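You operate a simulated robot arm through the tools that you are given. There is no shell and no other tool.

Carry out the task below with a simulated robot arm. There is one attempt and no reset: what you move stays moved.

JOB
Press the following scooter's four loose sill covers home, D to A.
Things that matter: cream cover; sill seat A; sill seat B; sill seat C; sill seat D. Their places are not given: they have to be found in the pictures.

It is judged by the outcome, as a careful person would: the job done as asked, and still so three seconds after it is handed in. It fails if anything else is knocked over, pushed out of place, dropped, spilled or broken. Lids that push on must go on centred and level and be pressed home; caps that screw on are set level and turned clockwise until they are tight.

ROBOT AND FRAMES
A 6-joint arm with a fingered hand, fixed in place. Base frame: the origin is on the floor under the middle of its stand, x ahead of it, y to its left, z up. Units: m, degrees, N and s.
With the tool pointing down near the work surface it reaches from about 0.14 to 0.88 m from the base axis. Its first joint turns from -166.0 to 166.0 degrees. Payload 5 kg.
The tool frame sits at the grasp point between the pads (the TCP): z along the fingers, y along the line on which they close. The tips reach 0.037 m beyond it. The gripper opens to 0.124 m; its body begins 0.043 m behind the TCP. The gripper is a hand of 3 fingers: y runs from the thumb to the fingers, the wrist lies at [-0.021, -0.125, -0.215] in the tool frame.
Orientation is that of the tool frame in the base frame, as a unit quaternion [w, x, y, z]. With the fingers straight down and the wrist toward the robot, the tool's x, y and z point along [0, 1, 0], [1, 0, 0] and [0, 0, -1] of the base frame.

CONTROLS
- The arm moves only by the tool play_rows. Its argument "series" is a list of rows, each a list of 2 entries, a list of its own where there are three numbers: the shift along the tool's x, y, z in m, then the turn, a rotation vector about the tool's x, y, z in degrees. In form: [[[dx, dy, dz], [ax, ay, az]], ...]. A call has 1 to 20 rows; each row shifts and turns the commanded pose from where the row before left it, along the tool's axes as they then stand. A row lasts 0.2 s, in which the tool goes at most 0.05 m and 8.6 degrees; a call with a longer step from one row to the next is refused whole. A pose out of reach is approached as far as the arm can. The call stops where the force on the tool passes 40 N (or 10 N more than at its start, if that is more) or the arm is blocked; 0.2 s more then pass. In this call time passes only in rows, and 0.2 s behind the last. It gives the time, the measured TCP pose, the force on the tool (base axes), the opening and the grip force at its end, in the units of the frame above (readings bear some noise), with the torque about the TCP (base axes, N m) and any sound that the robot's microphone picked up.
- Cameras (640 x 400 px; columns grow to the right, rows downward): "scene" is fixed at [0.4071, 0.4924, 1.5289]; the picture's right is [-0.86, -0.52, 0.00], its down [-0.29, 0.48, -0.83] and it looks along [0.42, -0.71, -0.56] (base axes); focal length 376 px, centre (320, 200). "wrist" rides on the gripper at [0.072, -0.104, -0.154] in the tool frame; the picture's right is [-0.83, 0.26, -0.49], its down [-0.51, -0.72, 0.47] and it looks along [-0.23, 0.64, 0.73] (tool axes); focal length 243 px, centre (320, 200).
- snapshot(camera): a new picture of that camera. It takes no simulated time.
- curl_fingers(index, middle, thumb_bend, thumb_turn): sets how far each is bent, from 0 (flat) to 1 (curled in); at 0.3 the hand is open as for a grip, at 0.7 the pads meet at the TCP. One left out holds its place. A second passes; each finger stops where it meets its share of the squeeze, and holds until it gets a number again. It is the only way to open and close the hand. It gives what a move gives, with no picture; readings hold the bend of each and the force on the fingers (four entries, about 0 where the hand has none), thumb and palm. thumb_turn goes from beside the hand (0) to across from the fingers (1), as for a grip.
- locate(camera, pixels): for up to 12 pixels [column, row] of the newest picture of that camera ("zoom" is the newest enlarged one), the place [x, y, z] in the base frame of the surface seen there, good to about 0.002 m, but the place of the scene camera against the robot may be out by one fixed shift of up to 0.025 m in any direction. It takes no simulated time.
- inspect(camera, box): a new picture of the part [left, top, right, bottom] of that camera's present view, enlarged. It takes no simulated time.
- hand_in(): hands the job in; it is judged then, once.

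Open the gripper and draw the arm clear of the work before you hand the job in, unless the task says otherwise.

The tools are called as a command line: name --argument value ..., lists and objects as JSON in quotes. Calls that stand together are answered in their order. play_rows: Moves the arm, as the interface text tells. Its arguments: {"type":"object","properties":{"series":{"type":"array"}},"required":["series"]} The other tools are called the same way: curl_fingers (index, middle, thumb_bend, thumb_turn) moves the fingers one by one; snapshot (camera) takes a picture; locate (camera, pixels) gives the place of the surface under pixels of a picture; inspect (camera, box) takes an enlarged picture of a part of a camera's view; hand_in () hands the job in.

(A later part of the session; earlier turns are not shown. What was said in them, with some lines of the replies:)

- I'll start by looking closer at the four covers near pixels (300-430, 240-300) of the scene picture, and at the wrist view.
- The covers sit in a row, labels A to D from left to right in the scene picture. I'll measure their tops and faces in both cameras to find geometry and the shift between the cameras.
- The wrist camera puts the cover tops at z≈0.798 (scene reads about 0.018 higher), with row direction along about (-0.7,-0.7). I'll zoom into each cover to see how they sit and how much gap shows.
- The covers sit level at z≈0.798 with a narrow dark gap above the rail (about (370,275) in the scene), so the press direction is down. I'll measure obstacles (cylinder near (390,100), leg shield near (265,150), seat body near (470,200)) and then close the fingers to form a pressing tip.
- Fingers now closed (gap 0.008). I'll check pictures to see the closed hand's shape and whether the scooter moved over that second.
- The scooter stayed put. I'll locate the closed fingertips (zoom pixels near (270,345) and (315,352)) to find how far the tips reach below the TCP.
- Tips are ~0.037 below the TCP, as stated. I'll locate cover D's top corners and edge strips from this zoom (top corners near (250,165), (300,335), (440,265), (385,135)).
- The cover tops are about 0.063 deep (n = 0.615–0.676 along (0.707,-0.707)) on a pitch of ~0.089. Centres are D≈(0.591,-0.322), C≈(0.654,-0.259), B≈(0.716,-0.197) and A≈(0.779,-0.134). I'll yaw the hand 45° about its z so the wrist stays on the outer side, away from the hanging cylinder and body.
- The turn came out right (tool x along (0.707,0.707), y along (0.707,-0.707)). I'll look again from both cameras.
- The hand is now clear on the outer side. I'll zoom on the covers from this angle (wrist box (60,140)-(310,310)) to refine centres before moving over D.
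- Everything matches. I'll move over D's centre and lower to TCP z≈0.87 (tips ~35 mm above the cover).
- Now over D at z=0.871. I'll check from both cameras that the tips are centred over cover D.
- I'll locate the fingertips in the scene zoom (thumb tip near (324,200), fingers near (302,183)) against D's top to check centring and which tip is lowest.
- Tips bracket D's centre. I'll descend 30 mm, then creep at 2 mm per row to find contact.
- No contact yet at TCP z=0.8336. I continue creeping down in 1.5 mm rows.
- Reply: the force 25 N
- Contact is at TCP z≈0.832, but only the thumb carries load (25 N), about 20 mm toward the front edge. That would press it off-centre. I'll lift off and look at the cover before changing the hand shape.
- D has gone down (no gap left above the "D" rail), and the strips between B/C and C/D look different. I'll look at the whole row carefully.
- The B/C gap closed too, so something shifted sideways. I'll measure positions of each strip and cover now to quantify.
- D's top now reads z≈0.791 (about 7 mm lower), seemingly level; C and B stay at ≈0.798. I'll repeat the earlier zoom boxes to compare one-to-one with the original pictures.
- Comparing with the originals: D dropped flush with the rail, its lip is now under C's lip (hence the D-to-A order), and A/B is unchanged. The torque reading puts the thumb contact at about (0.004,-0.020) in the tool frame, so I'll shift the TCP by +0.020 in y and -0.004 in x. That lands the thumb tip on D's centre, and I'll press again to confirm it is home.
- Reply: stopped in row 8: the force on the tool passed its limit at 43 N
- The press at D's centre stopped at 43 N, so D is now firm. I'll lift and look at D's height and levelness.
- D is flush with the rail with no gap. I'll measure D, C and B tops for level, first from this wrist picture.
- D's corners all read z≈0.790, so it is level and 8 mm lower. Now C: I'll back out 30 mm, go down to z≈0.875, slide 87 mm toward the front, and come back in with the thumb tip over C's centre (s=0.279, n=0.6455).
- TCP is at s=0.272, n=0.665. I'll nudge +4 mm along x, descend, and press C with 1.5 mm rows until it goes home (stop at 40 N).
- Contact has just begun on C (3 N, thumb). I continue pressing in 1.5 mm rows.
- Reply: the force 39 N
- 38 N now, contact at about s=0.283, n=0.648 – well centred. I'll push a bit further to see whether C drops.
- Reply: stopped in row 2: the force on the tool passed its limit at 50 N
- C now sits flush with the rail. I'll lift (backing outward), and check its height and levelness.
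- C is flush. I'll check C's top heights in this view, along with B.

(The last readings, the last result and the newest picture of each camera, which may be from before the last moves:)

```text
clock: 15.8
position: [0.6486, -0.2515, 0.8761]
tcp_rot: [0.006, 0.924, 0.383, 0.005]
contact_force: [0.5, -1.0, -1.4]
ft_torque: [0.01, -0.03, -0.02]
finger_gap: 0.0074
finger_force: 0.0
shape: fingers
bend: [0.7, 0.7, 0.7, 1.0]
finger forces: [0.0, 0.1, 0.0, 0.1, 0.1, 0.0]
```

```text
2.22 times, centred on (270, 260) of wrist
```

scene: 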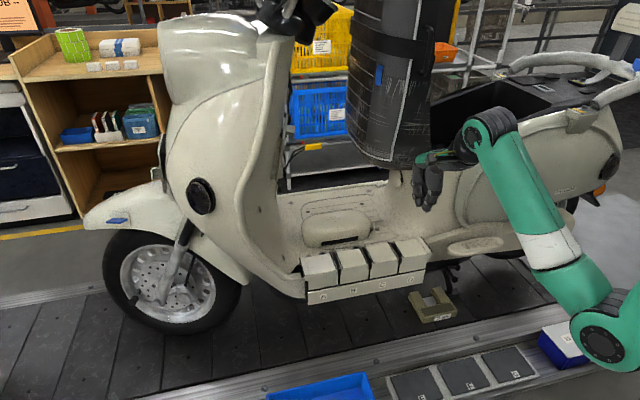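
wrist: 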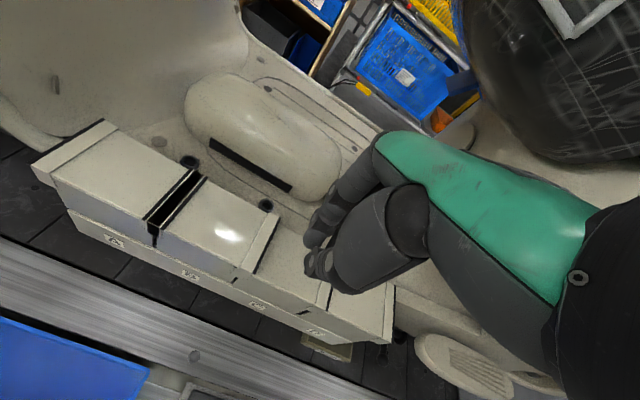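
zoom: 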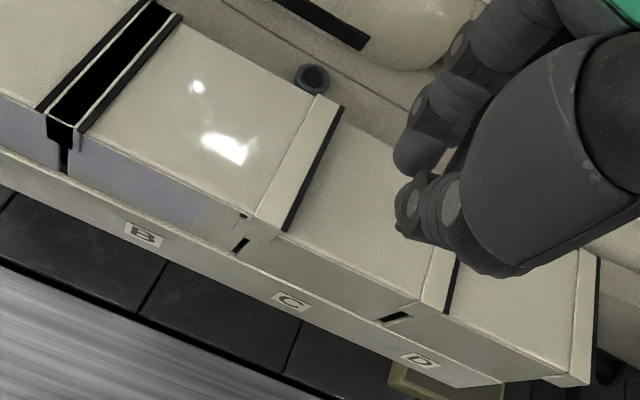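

C reads z≈0.791 and level. Before going to B, I'll measure the floor hump near (260,140) in the wrist view to be sure the fingers clear it.

locate --camera "wrist" --pixels '[[250, 165], [225, 150], [285, 188], [200, 130], [190, 110], [260, 120], [266, 205], [190, 162], [230, 95], [300, 180], [160, 142], [120, 100]]'

```text
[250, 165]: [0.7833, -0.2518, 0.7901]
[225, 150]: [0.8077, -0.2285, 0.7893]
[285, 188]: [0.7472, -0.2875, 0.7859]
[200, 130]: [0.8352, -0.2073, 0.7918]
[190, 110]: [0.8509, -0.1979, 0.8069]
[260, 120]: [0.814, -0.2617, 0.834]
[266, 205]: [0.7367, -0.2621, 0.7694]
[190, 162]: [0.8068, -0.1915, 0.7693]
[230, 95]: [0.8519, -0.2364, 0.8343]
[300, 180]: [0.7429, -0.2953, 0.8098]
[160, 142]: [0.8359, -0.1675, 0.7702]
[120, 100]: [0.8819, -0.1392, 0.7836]
```

The hump's front is at n≈0.73, clear of the fingers. For A I also need the leg shield's reach, so I'll measure it in the scene (around (250,200)-(295,270)) before moving.

snapshot --camera "scene"

locate --camera "scene" --pixels '[[285, 250], [265, 235], [250, 220], [240, 190], [275, 200], [255, 150], [270, 110], [240, 110], [290, 275], [285, 225], [272, 170], [280, 80]]'

```text
taken
```

scene: 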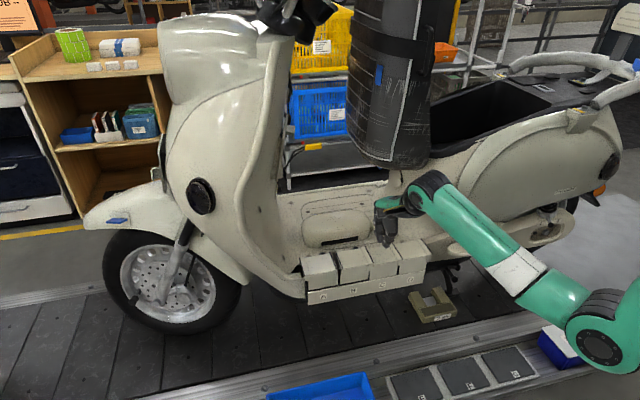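

```text
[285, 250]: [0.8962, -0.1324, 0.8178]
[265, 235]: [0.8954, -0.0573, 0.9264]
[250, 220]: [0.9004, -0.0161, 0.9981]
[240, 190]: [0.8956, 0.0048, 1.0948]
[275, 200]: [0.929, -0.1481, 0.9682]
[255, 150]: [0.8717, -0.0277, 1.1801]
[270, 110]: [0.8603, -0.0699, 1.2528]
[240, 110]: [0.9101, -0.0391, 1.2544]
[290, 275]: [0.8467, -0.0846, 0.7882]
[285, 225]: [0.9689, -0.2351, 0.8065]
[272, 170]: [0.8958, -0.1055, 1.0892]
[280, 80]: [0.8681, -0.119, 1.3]
```

The leg shield stays at s≥0.54, with enough clearance for A. Now I move to B: +84.5 mm along x, then in 26.5 mm in y so the thumb tip is over B's centre.

play_rows --series '[[[0.03, 0, 0], [0, 0, 0]], [[0.03, 0, 0], [0, 0, 0]], [[0.0245, 0, 0], [0, 0, 0]], [[0, 0.0265, 0], [0, 0, 0]]]'

snapshot --camera "wrist"

inspect --camera "scene" --box '[300, 170, 430, 300]'

```text
clock: 16.8
position: [0.7255, -0.2109, 0.8754]
tcp_rot: [0.007, 0.924, 0.382, 0.005]
contact_force: [-0.2, 0.3, 0.1]
ft_torque: [0.0, -0.01, 0.02]
finger_gap: 0.0075
finger_force: 0.0
shape: fingers
bend: [0.7, 0.7, 0.7, 1.0]
finger forces: [0.0, 0.1, 0.0, 0.0, 0.0, 0.0]
```

```text
taken
```

wrist: 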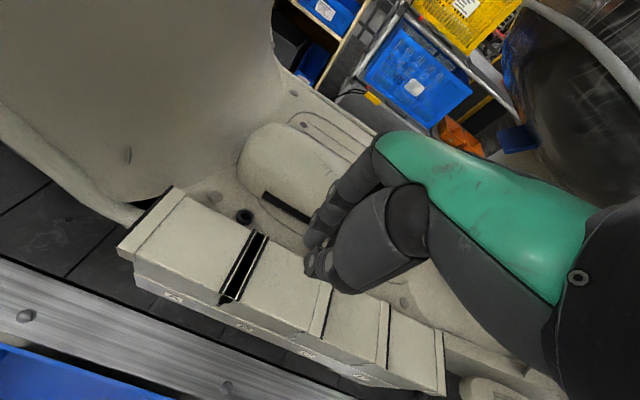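

```text
3.08 times, centred on (365, 235) of scene
```

zoom: 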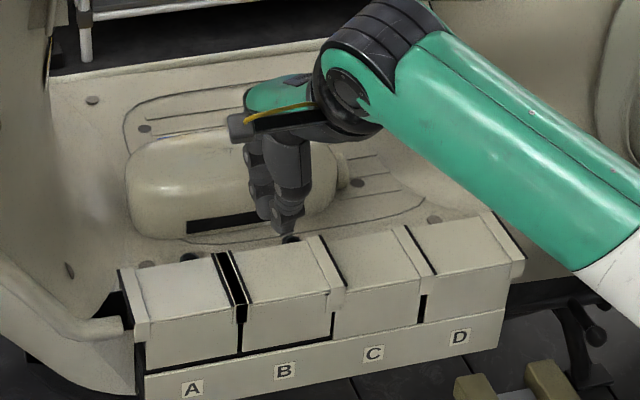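

TCP is over B (s=0.364, n=0.662). I descend and press in small rows as with C.

play_rows --series '[[[0, 0, 0.015], [0, 0, 0]], [[0, 0, 0.012], [0, 0, 0]], [[0, 0, 0.006], [0, 0, 0]], [[0, 0, 0.002], [0, 0, 0]], [[0, 0, 0.0015], [0, 0, 0]], [[0, 0, 0.0015], [0, 0, 0]], [[0, 0, 0.0015], [0, 0, 0]], [[0, 0, 0.0015], [0, 0, 0]], [[0, 0, 0.0015], [0, 0, 0]], [[0, 0, 0.0015], [0, 0, 0]]]'

```text
clock: 19.0
position: [0.727, -0.2114, 0.8319]
tcp_rot: [0.007, 0.924, 0.383, 0.006]
contact_force: [-0.1, 0.6, 0.1]
ft_torque: [0.01, -0.01, -0.02]
finger_gap: 0.0075
finger_force: 0.7
shape: fingers
bend: [0.7, 0.7, 0.7, 1.0]
finger forces: [0.0, 0.1, 0.0, 0.0, 0.2, 0.0]
```

No load yet at z=0.832; I'll continue creeping.

play_rows --series '[[[0, 0, 0.0015], [0, 0, 0]], [[0, 0, 0.0015], [0, 0, 0]], [[0, 0, 0.0015], [0, 0, 0]], [[0, 0, 0.0015], [0, 0, 0]]]'

inspect --camera "scene" --box '[300, 200, 410, 310]'

```text
clock: 20.0
position: [0.7306, -0.211, 0.8321]
tcp_rot: [0.009, 0.924, 0.383, 0.011]
contact_force: [-1.7, 0.6, 6.7]
ft_torque: [0.11, 0.07, 0.01]
finger_gap: 0.0086
finger_force: 3.7
shape: fingers
bend: [0.7, 0.7, 0.69, 1.0]
finger forces: [0.1, 0.1, 0.0, 0.0, 6.5, 0.0]
stopped in row 4: the force on the tool passed its limit at 43 N (the readings are from after the stop); the commanded pose is now the measured one
```

```text
3.64 times, centred on (355, 255) of scene
```

zoom: 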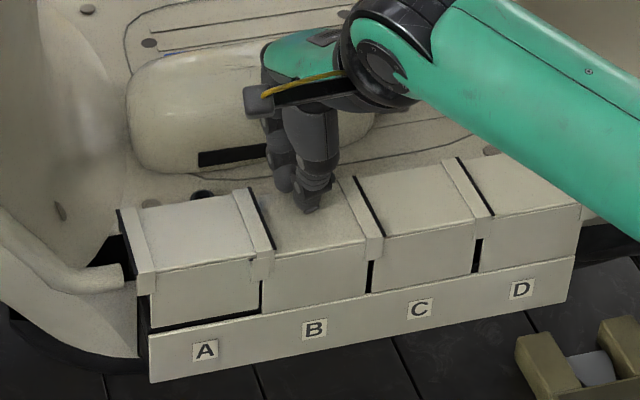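

B dropped flush, and the press then stopped at 43 N. I'll lift and back out, then check B's height.

play_rows --series '[[[0, 0, -0.005], [0, 0, 0]], [[0, 0, -0.02], [0, 0, 0]], [[0, 0, -0.02], [0, 0, 0]], [[0, -0.03, 0], [0, 0, 0]]]'

inspect --camera "scene" --box '[295, 220, 445, 320]'

snapshot --camera "wrist"

```text
clock: 21.0
position: [0.7082, -0.1906, 0.8759]
tcp_rot: [0.008, 0.924, 0.383, 0.009]
contact_force: [0.1, 0.3, -0.4]
ft_torque: [0.01, 0.0, -0.01]
finger_gap: 0.0075
finger_force: 0.1
shape: fingers
bend: [0.7, 0.7, 0.7, 1.0]
finger forces: [0.0, 0.1, 0.0, 0.0, 0.0, 0.0]
```

```text
4.00 times, centred on (370, 270) of scene
```

zoom: 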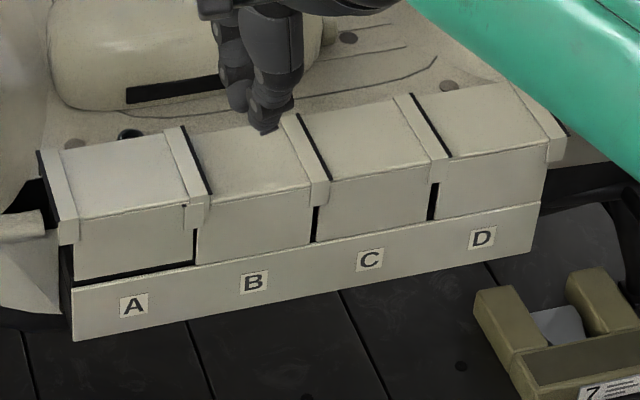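

```text
taken
```

wrist: 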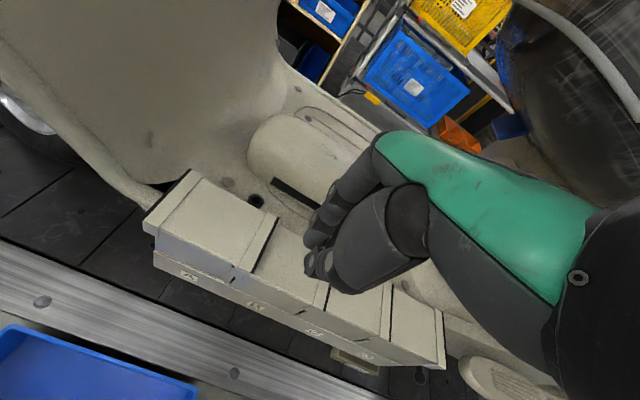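

B looks flush. I'll measure B's top heights and A's current outline before pressing A.

locate --camera "wrist" --pixels '[[290, 240], [265, 270], [310, 295], [285, 268], [192, 182], [275, 220], [238, 262], [160, 228], [215, 222], [205, 190], [175, 225], [232, 250]]'

inspect --camera "wrist" --box '[130, 160, 330, 330]'

```text
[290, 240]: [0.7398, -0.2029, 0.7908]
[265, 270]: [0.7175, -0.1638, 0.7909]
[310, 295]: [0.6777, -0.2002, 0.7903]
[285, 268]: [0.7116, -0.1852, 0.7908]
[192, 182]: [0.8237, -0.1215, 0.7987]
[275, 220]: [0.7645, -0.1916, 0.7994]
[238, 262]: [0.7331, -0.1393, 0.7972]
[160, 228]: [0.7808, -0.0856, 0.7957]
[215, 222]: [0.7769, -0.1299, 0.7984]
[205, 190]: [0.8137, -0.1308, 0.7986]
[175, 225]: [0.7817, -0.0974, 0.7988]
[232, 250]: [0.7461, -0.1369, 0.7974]
```

```text
2.35 times, centred on (230, 245) of wrist
```

zoom: 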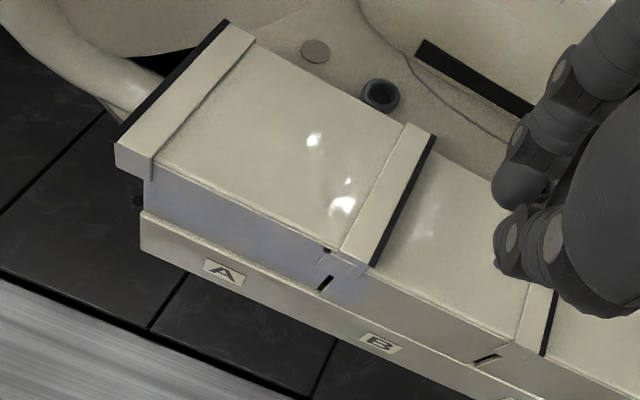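

B is level at z≈0.791. I'll locate A's outer corners in this zoom to fix its centre.

locate --camera "zoom" --pixels '[[122, 143], [222, 28], [368, 260], [428, 142], [156, 160], [255, 45], [340, 246], [402, 128], [265, 150], [225, 210], [200, 240], [270, 250]]'

```text
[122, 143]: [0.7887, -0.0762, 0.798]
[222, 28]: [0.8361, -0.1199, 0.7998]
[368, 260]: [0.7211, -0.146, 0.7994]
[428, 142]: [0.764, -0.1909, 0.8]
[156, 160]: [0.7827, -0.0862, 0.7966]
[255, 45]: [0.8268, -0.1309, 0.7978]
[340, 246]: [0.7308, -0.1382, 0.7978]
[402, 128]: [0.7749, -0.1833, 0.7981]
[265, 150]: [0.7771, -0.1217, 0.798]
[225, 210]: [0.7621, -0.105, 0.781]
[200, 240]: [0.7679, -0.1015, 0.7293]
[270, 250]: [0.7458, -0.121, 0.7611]
```

A's centre is at s≈0.4555, n≈0.6455. I'll slide 86.5 mm along x, trim out the ~1.4° of tilt that has built up, and come in 27.5 mm over A.

play_rows --series '[[[0.03, 0, 0], [1.2, -0.6, 0]], [[0.03, 0, 0], [0, 0, 0]], [[0.0265, 0, 0], [0, 0, 0]], [[0, 0.0275, 0], [0, 0, 0]]]'

snapshot --camera "wrist"

inspect --camera "scene" --box '[260, 150, 420, 310]'

```text
clock: 22.0
position: [0.7882, -0.1475, 0.8726]
tcp_rot: [0.001, 0.924, 0.383, 0.0]
contact_force: [-0.2, -0.6, 0.0]
ft_torque: [0.02, -0.01, -0.01]
finger_gap: 0.0073
finger_force: 0.0
shape: fingers
bend: [0.7, 0.7, 0.7, 1.0]
finger forces: [0.1, 0.0, 0.0, 0.0, 0.0, 0.1]
```

```text
taken
```

wrist: 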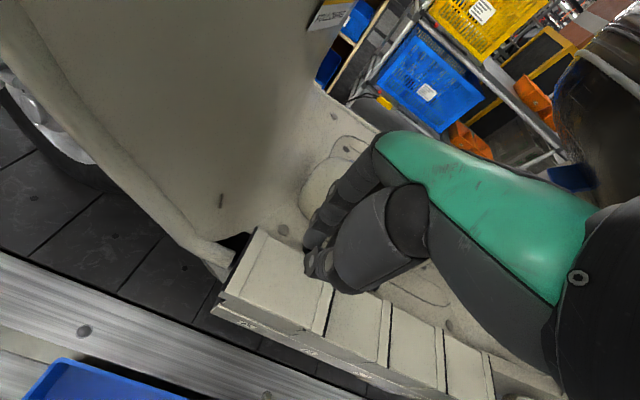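

```text
2.50 times, centred on (340, 230) of scene
```

zoom: 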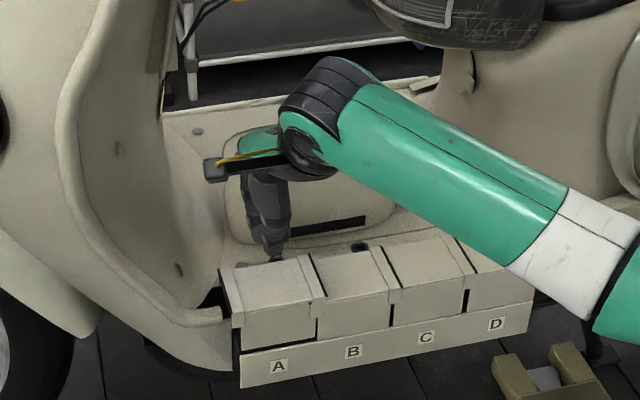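

TCP is over A (s=0.453, n=0.662), clear of the leg shield. I descend and press A in small rows.

play_rows --series '[[[0, 0, 0.012], [0, 0, 0]], [[0, 0, 0.012], [0, 0, 0]], [[0, 0, 0.006], [0, 0, 0]], [[0, 0, 0.002], [0, 0, 0]], [[0, 0, 0.0015], [0, 0, 0]], [[0, 0, 0.0015], [0, 0, 0]], [[0, 0, 0.0015], [0, 0, 0]], [[0, 0, 0.0015], [0, 0, 0]], [[0, 0, 0.0015], [0, 0, 0]], [[0, 0, 0.0015], [0, 0, 0]], [[0, 0, 0.0015], [0, 0, 0]]]'

```text
clock: 24.4
position: [0.7879, -0.1486, 0.8332]
tcp_rot: [0.002, 0.924, 0.383, 0.001]
contact_force: [0.2, -0.7, 0.1]
ft_torque: [0.04, 0.02, 0.0]
finger_gap: 0.0075
finger_force: 0.1
shape: fingers
bend: [0.7, 0.7, 0.7, 1.0]
finger forces: [0.0, 0.0, 0.0, 0.0, 0.0, 0.0]
```

No load yet at z=0.833; continuing the press.

play_rows --series '[[[0, 0, 0.0015], [0, 0, 0]], [[0, 0, 0.0015], [0, 0, 0]], [[0, 0, 0.0015], [0, 0, 0]], [[0, 0, 0.0015], [0, 0, 0]], [[0, 0, 0.0015], [0, 0, 0]], [[0, 0, 0.0015], [0, 0, 0]]]'

inspect --camera "scene" --box '[290, 200, 400, 310]'

```text
clock: 25.6
position: [0.7924, -0.148, 0.8325]
tcp_rot: [0.005, 0.924, 0.383, 0.006]
contact_force: [-3.0, 0.8, 8.8]
ft_torque: [0.16, 0.18, 0.01]
finger_gap: 0.0096
finger_force: 4.3
shape: fingers
bend: [0.7, 0.7, 0.69, 1.0]
finger forces: [0.1, 0.0, 0.0, 0.0, 8.8, 0.0]
stopped in row 5: the force on the tool passed its limit at 42 N (the readings are from after the stop); the commanded pose is now the measured one
```

```text
3.64 times, centred on (345, 255) of scene
```

zoom: 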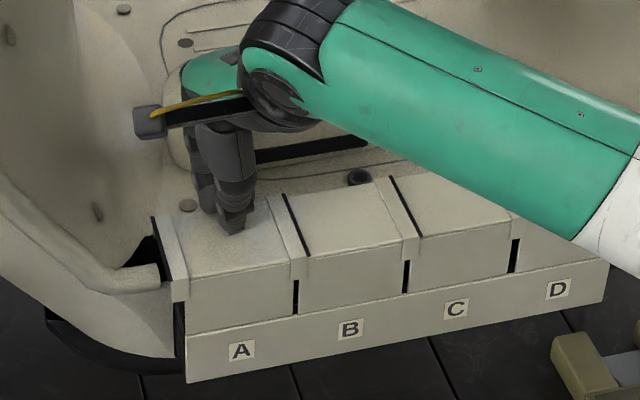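

A has dropped flush, and the press stopped at 42 N. I'll lift, back outward and rise clear, then check all four.

play_rows --series '[[[0, 0, -0.005], [0, 0, 0]], [[0, 0, -0.02], [0, 0, 0]], [[0, 0, -0.02], [0, 0, 0]], [[0, -0.04, 0], [0, 0, 0]], [[0, -0.04, -0.02], [0, 0, 0]], [[-0.03, -0.03, -0.03], [0, 0, 0]], [[-0.03, -0.02, -0.035], [0, 0, 0]], [[-0.03, -0.02, -0.035], [0, 0, 0]], [[-0.03, 0, -0.035], [0, 0, 0]]]'

snapshot --camera "wrist"

snapshot --camera "scene"

inspect --camera "scene" --box '[290, 220, 450, 320]'

```text
refused: row 6 steps farther than a row can; nothing moved
```

```text
taken
```

wrist: 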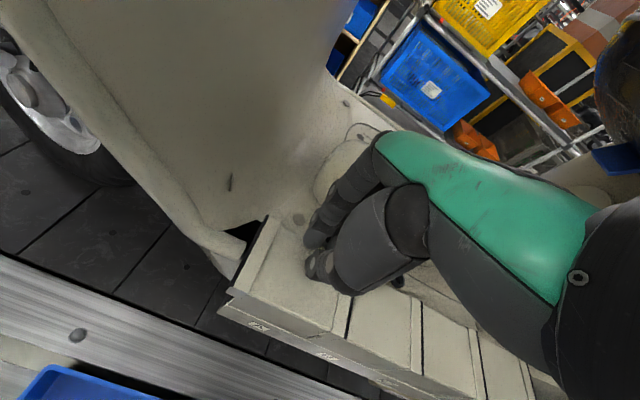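

```text
taken
```

scene: 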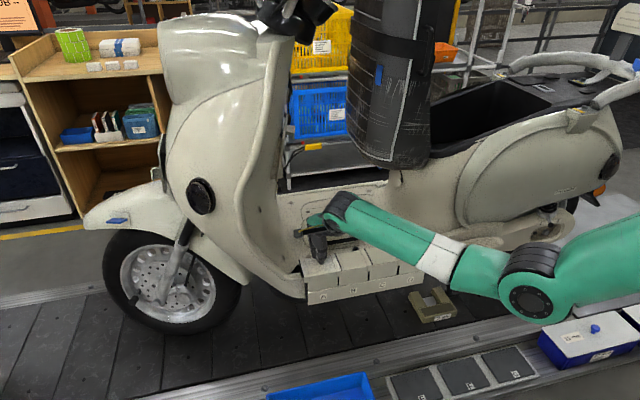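

```text
4.00 times, centred on (370, 270) of scene
```

zoom: 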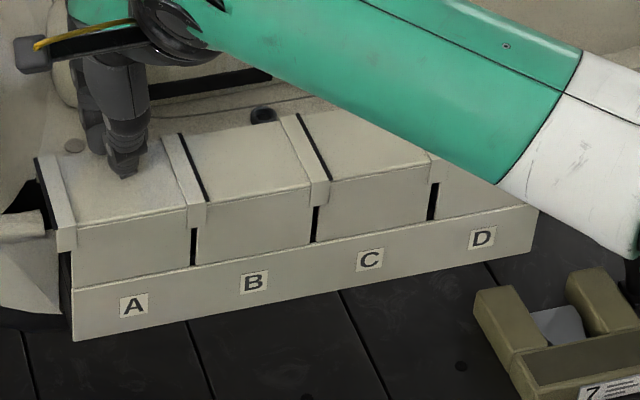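

The refused call moved nothing; the fingers still rest lightly on A. I redo the retreat with shorter rows: up, outward, then up and back.

play_rows --series '[[[0, 0, -0.005], [0, 0, 0]], [[0, 0, -0.02], [0, 0, 0]], [[0, 0, -0.02], [0, 0, 0]], [[0, -0.035, 0], [0, 0, 0]], [[0, -0.035, -0.02], [0, 0, 0]], [[-0.02, -0.03, -0.025], [0, 0, 0]], [[-0.025, -0.02, -0.03], [0, 0, 0]], [[-0.025, -0.02, -0.03], [0, 0, 0]], [[-0.03, 0, -0.03], [0, 0, 0]]]'

snapshot --camera "wrist"

snapshot --camera "scene"

inspect --camera "scene" --box '[290, 220, 450, 320]'

```text
clock: 27.6
position: [0.62, -0.1189, 1.0069]
tcp_rot: [0.004, 0.924, 0.383, 0.005]
contact_force: [0.4, 0.4, -0.5]
ft_torque: [-0.04, -0.02, 0.03]
finger_gap: 0.0074
finger_force: 0.1
shape: fingers
bend: [0.7, 0.7, 0.7, 1.0]
finger forces: [0.1, 0.0, 0.0, 0.0, 0.1, 0.0]
```

```text
taken
```

wrist: 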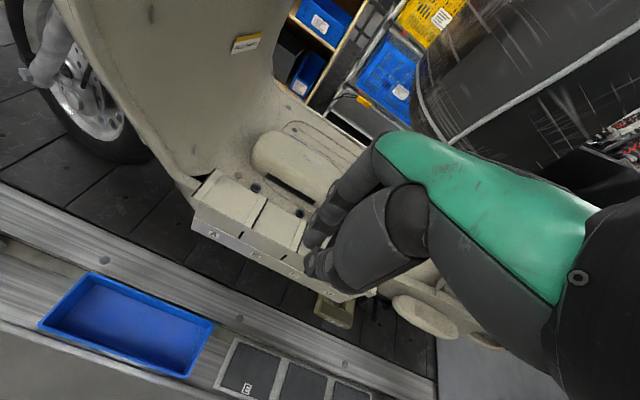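

```text
taken
```

scene: 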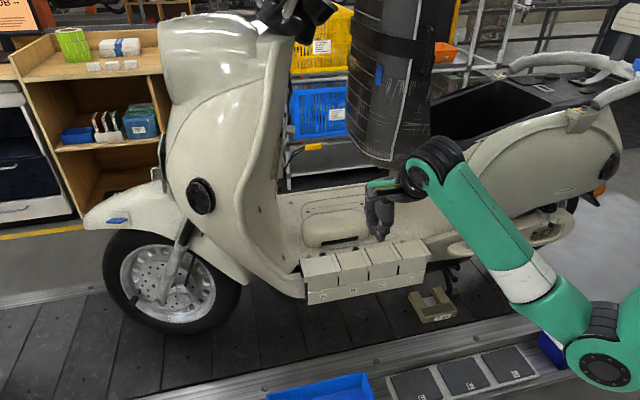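

```text
4.00 times, centred on (370, 270) of scene
```

zoom: 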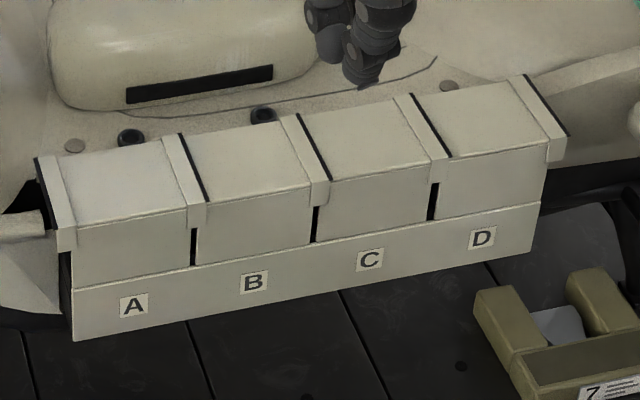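

All four now sit flush on the rail in the scene zoom. I'll check the heights of several points on each cover in that same zoom to confirm they are home and level.

locate --camera "zoom" --pixels '[[90, 170], [155, 155], [100, 215], [180, 198], [210, 150], [285, 135], [215, 195], [300, 178], [325, 125], [400, 155], [440, 100], [520, 135]]'

locate --camera "wrist" --pixels '[[222, 180], [262, 200], [205, 205], [243, 222], [230, 200], [280, 210], [300, 220], [260, 230], [292, 245], [275, 225], [310, 290], [340, 295]]'

```text
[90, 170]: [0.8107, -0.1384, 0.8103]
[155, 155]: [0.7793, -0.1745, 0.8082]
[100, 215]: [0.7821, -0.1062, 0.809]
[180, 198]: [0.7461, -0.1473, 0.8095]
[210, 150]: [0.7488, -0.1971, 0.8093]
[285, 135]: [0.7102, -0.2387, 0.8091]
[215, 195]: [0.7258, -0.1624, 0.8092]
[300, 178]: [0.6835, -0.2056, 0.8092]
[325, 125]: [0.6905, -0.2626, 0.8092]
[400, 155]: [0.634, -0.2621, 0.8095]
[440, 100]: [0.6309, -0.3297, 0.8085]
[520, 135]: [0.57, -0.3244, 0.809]
```

```text
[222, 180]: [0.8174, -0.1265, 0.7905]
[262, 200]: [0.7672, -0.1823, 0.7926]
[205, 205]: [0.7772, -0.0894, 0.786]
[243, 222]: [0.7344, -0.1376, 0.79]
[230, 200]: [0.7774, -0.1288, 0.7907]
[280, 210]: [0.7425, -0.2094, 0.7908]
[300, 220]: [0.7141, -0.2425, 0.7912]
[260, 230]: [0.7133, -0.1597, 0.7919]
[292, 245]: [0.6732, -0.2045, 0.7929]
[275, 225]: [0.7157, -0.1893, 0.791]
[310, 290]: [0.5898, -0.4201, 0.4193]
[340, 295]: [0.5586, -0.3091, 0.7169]
```

All points on A–D read z≈0.809±0.001 in the scene camera (0.791 in the robot frame), so all four are home and level. I'll open the hand here in clear air, and draw the arm further out and up.

curl_fingers --index 0.3 --middle 0.3 --thumb_bend 0.3 --thumb_turn 1.0

play_rows --series '[[[0, -0.03, -0.03], [0, 0, 0]], [[0, -0.03, -0.03], [0, 0, 0]], [[0, -0.03, -0.03], [0, 0, 0]], [[0, -0.03, -0.03], [0, 0, 0]]]'

snapshot --camera "scene"

snapshot --camera "wrist"

inspect --camera "scene" --box '[290, 220, 450, 320]'

```text
clock: 28.6
position: [0.6211, -0.1173, 1.008]
tcp_rot: [0.004, 0.924, 0.384, 0.005]
contact_force: [0.1, 0.3, 0.0]
ft_torque: [-0.02, -0.02, 0.01]
finger_gap: 0.1283
finger_force: 0.1
shape: fingers
bend: [0.3, 0.3, 0.3, 0.98]
finger forces: [0.1, 0.0, 0.1, 0.0, 0.1, 0.1]
```

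```text
clock: 29.6
position: [0.5453, -0.0458, 1.0856]
tcp_rot: [0.007, 0.923, 0.386, 0.008]
contact_force: [0.3, -0.2, -0.4]
ft_torque: [0.0, -0.01, 0.02]
finger_gap: 0.1286
finger_force: 0.1
shape: fingers
bend: [0.3, 0.3, 0.3, 0.98]
finger forces: [0.0, 0.1, 0.0, 0.0, 0.0, 0.0]
out of reach, approached as far as the arm can: row 3, 4
```

```text
taken
```

scene: 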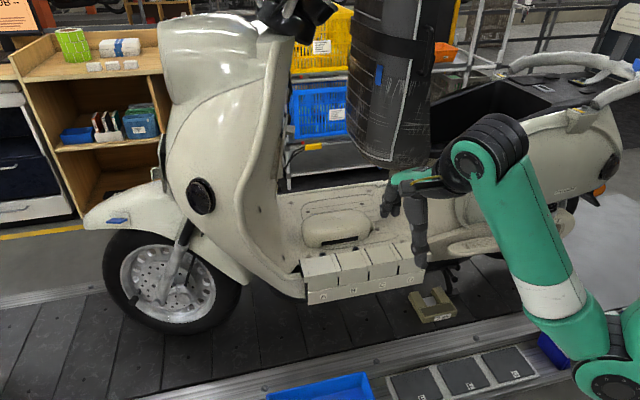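

```text
taken
```

wrist: 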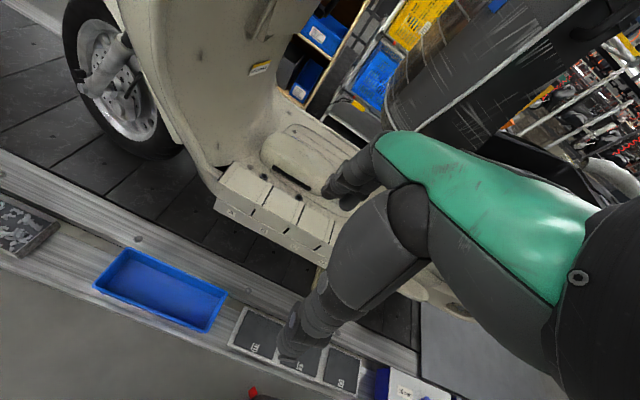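

```text
4.00 times, centred on (370, 270) of scene
```

zoom: 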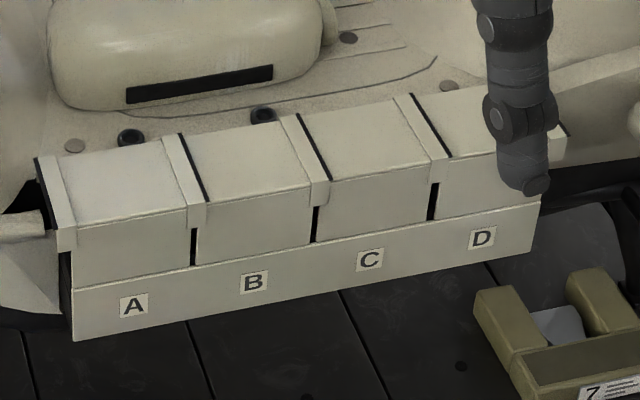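

All four covers are still flush on their seats, the hand is open about 20 cm outside the sill at z≈1.09, and nothing else has moved. I'm handing the job in.

hand_in

```text
The job is handed in.
```

All four sill covers are pressed home in the order D, C, B, A, and the job is handed in.

- **Seating:** each cover dropped about 8 mm and closed the gap above the rail. In the final check every point measured on the four tops agreed to within about 2 mm, so they read as level.
- **Firmness:** each cover held against a press of 42–50 N near its centre.
- **First press on D:** it landed about 20 mm toward the front edge because only the thumb touched. D still went down level, and I pressed it again at its centre to confirm.
- **Surroundings:** pressing D shifted C by roughly 1–2 mm before C was pressed. Nothing else appeared to move. The hand was open and about 20 cm outside the sill when I handed in.

The microphone reported no click on any of the presses, so seating is judged from height and force only.
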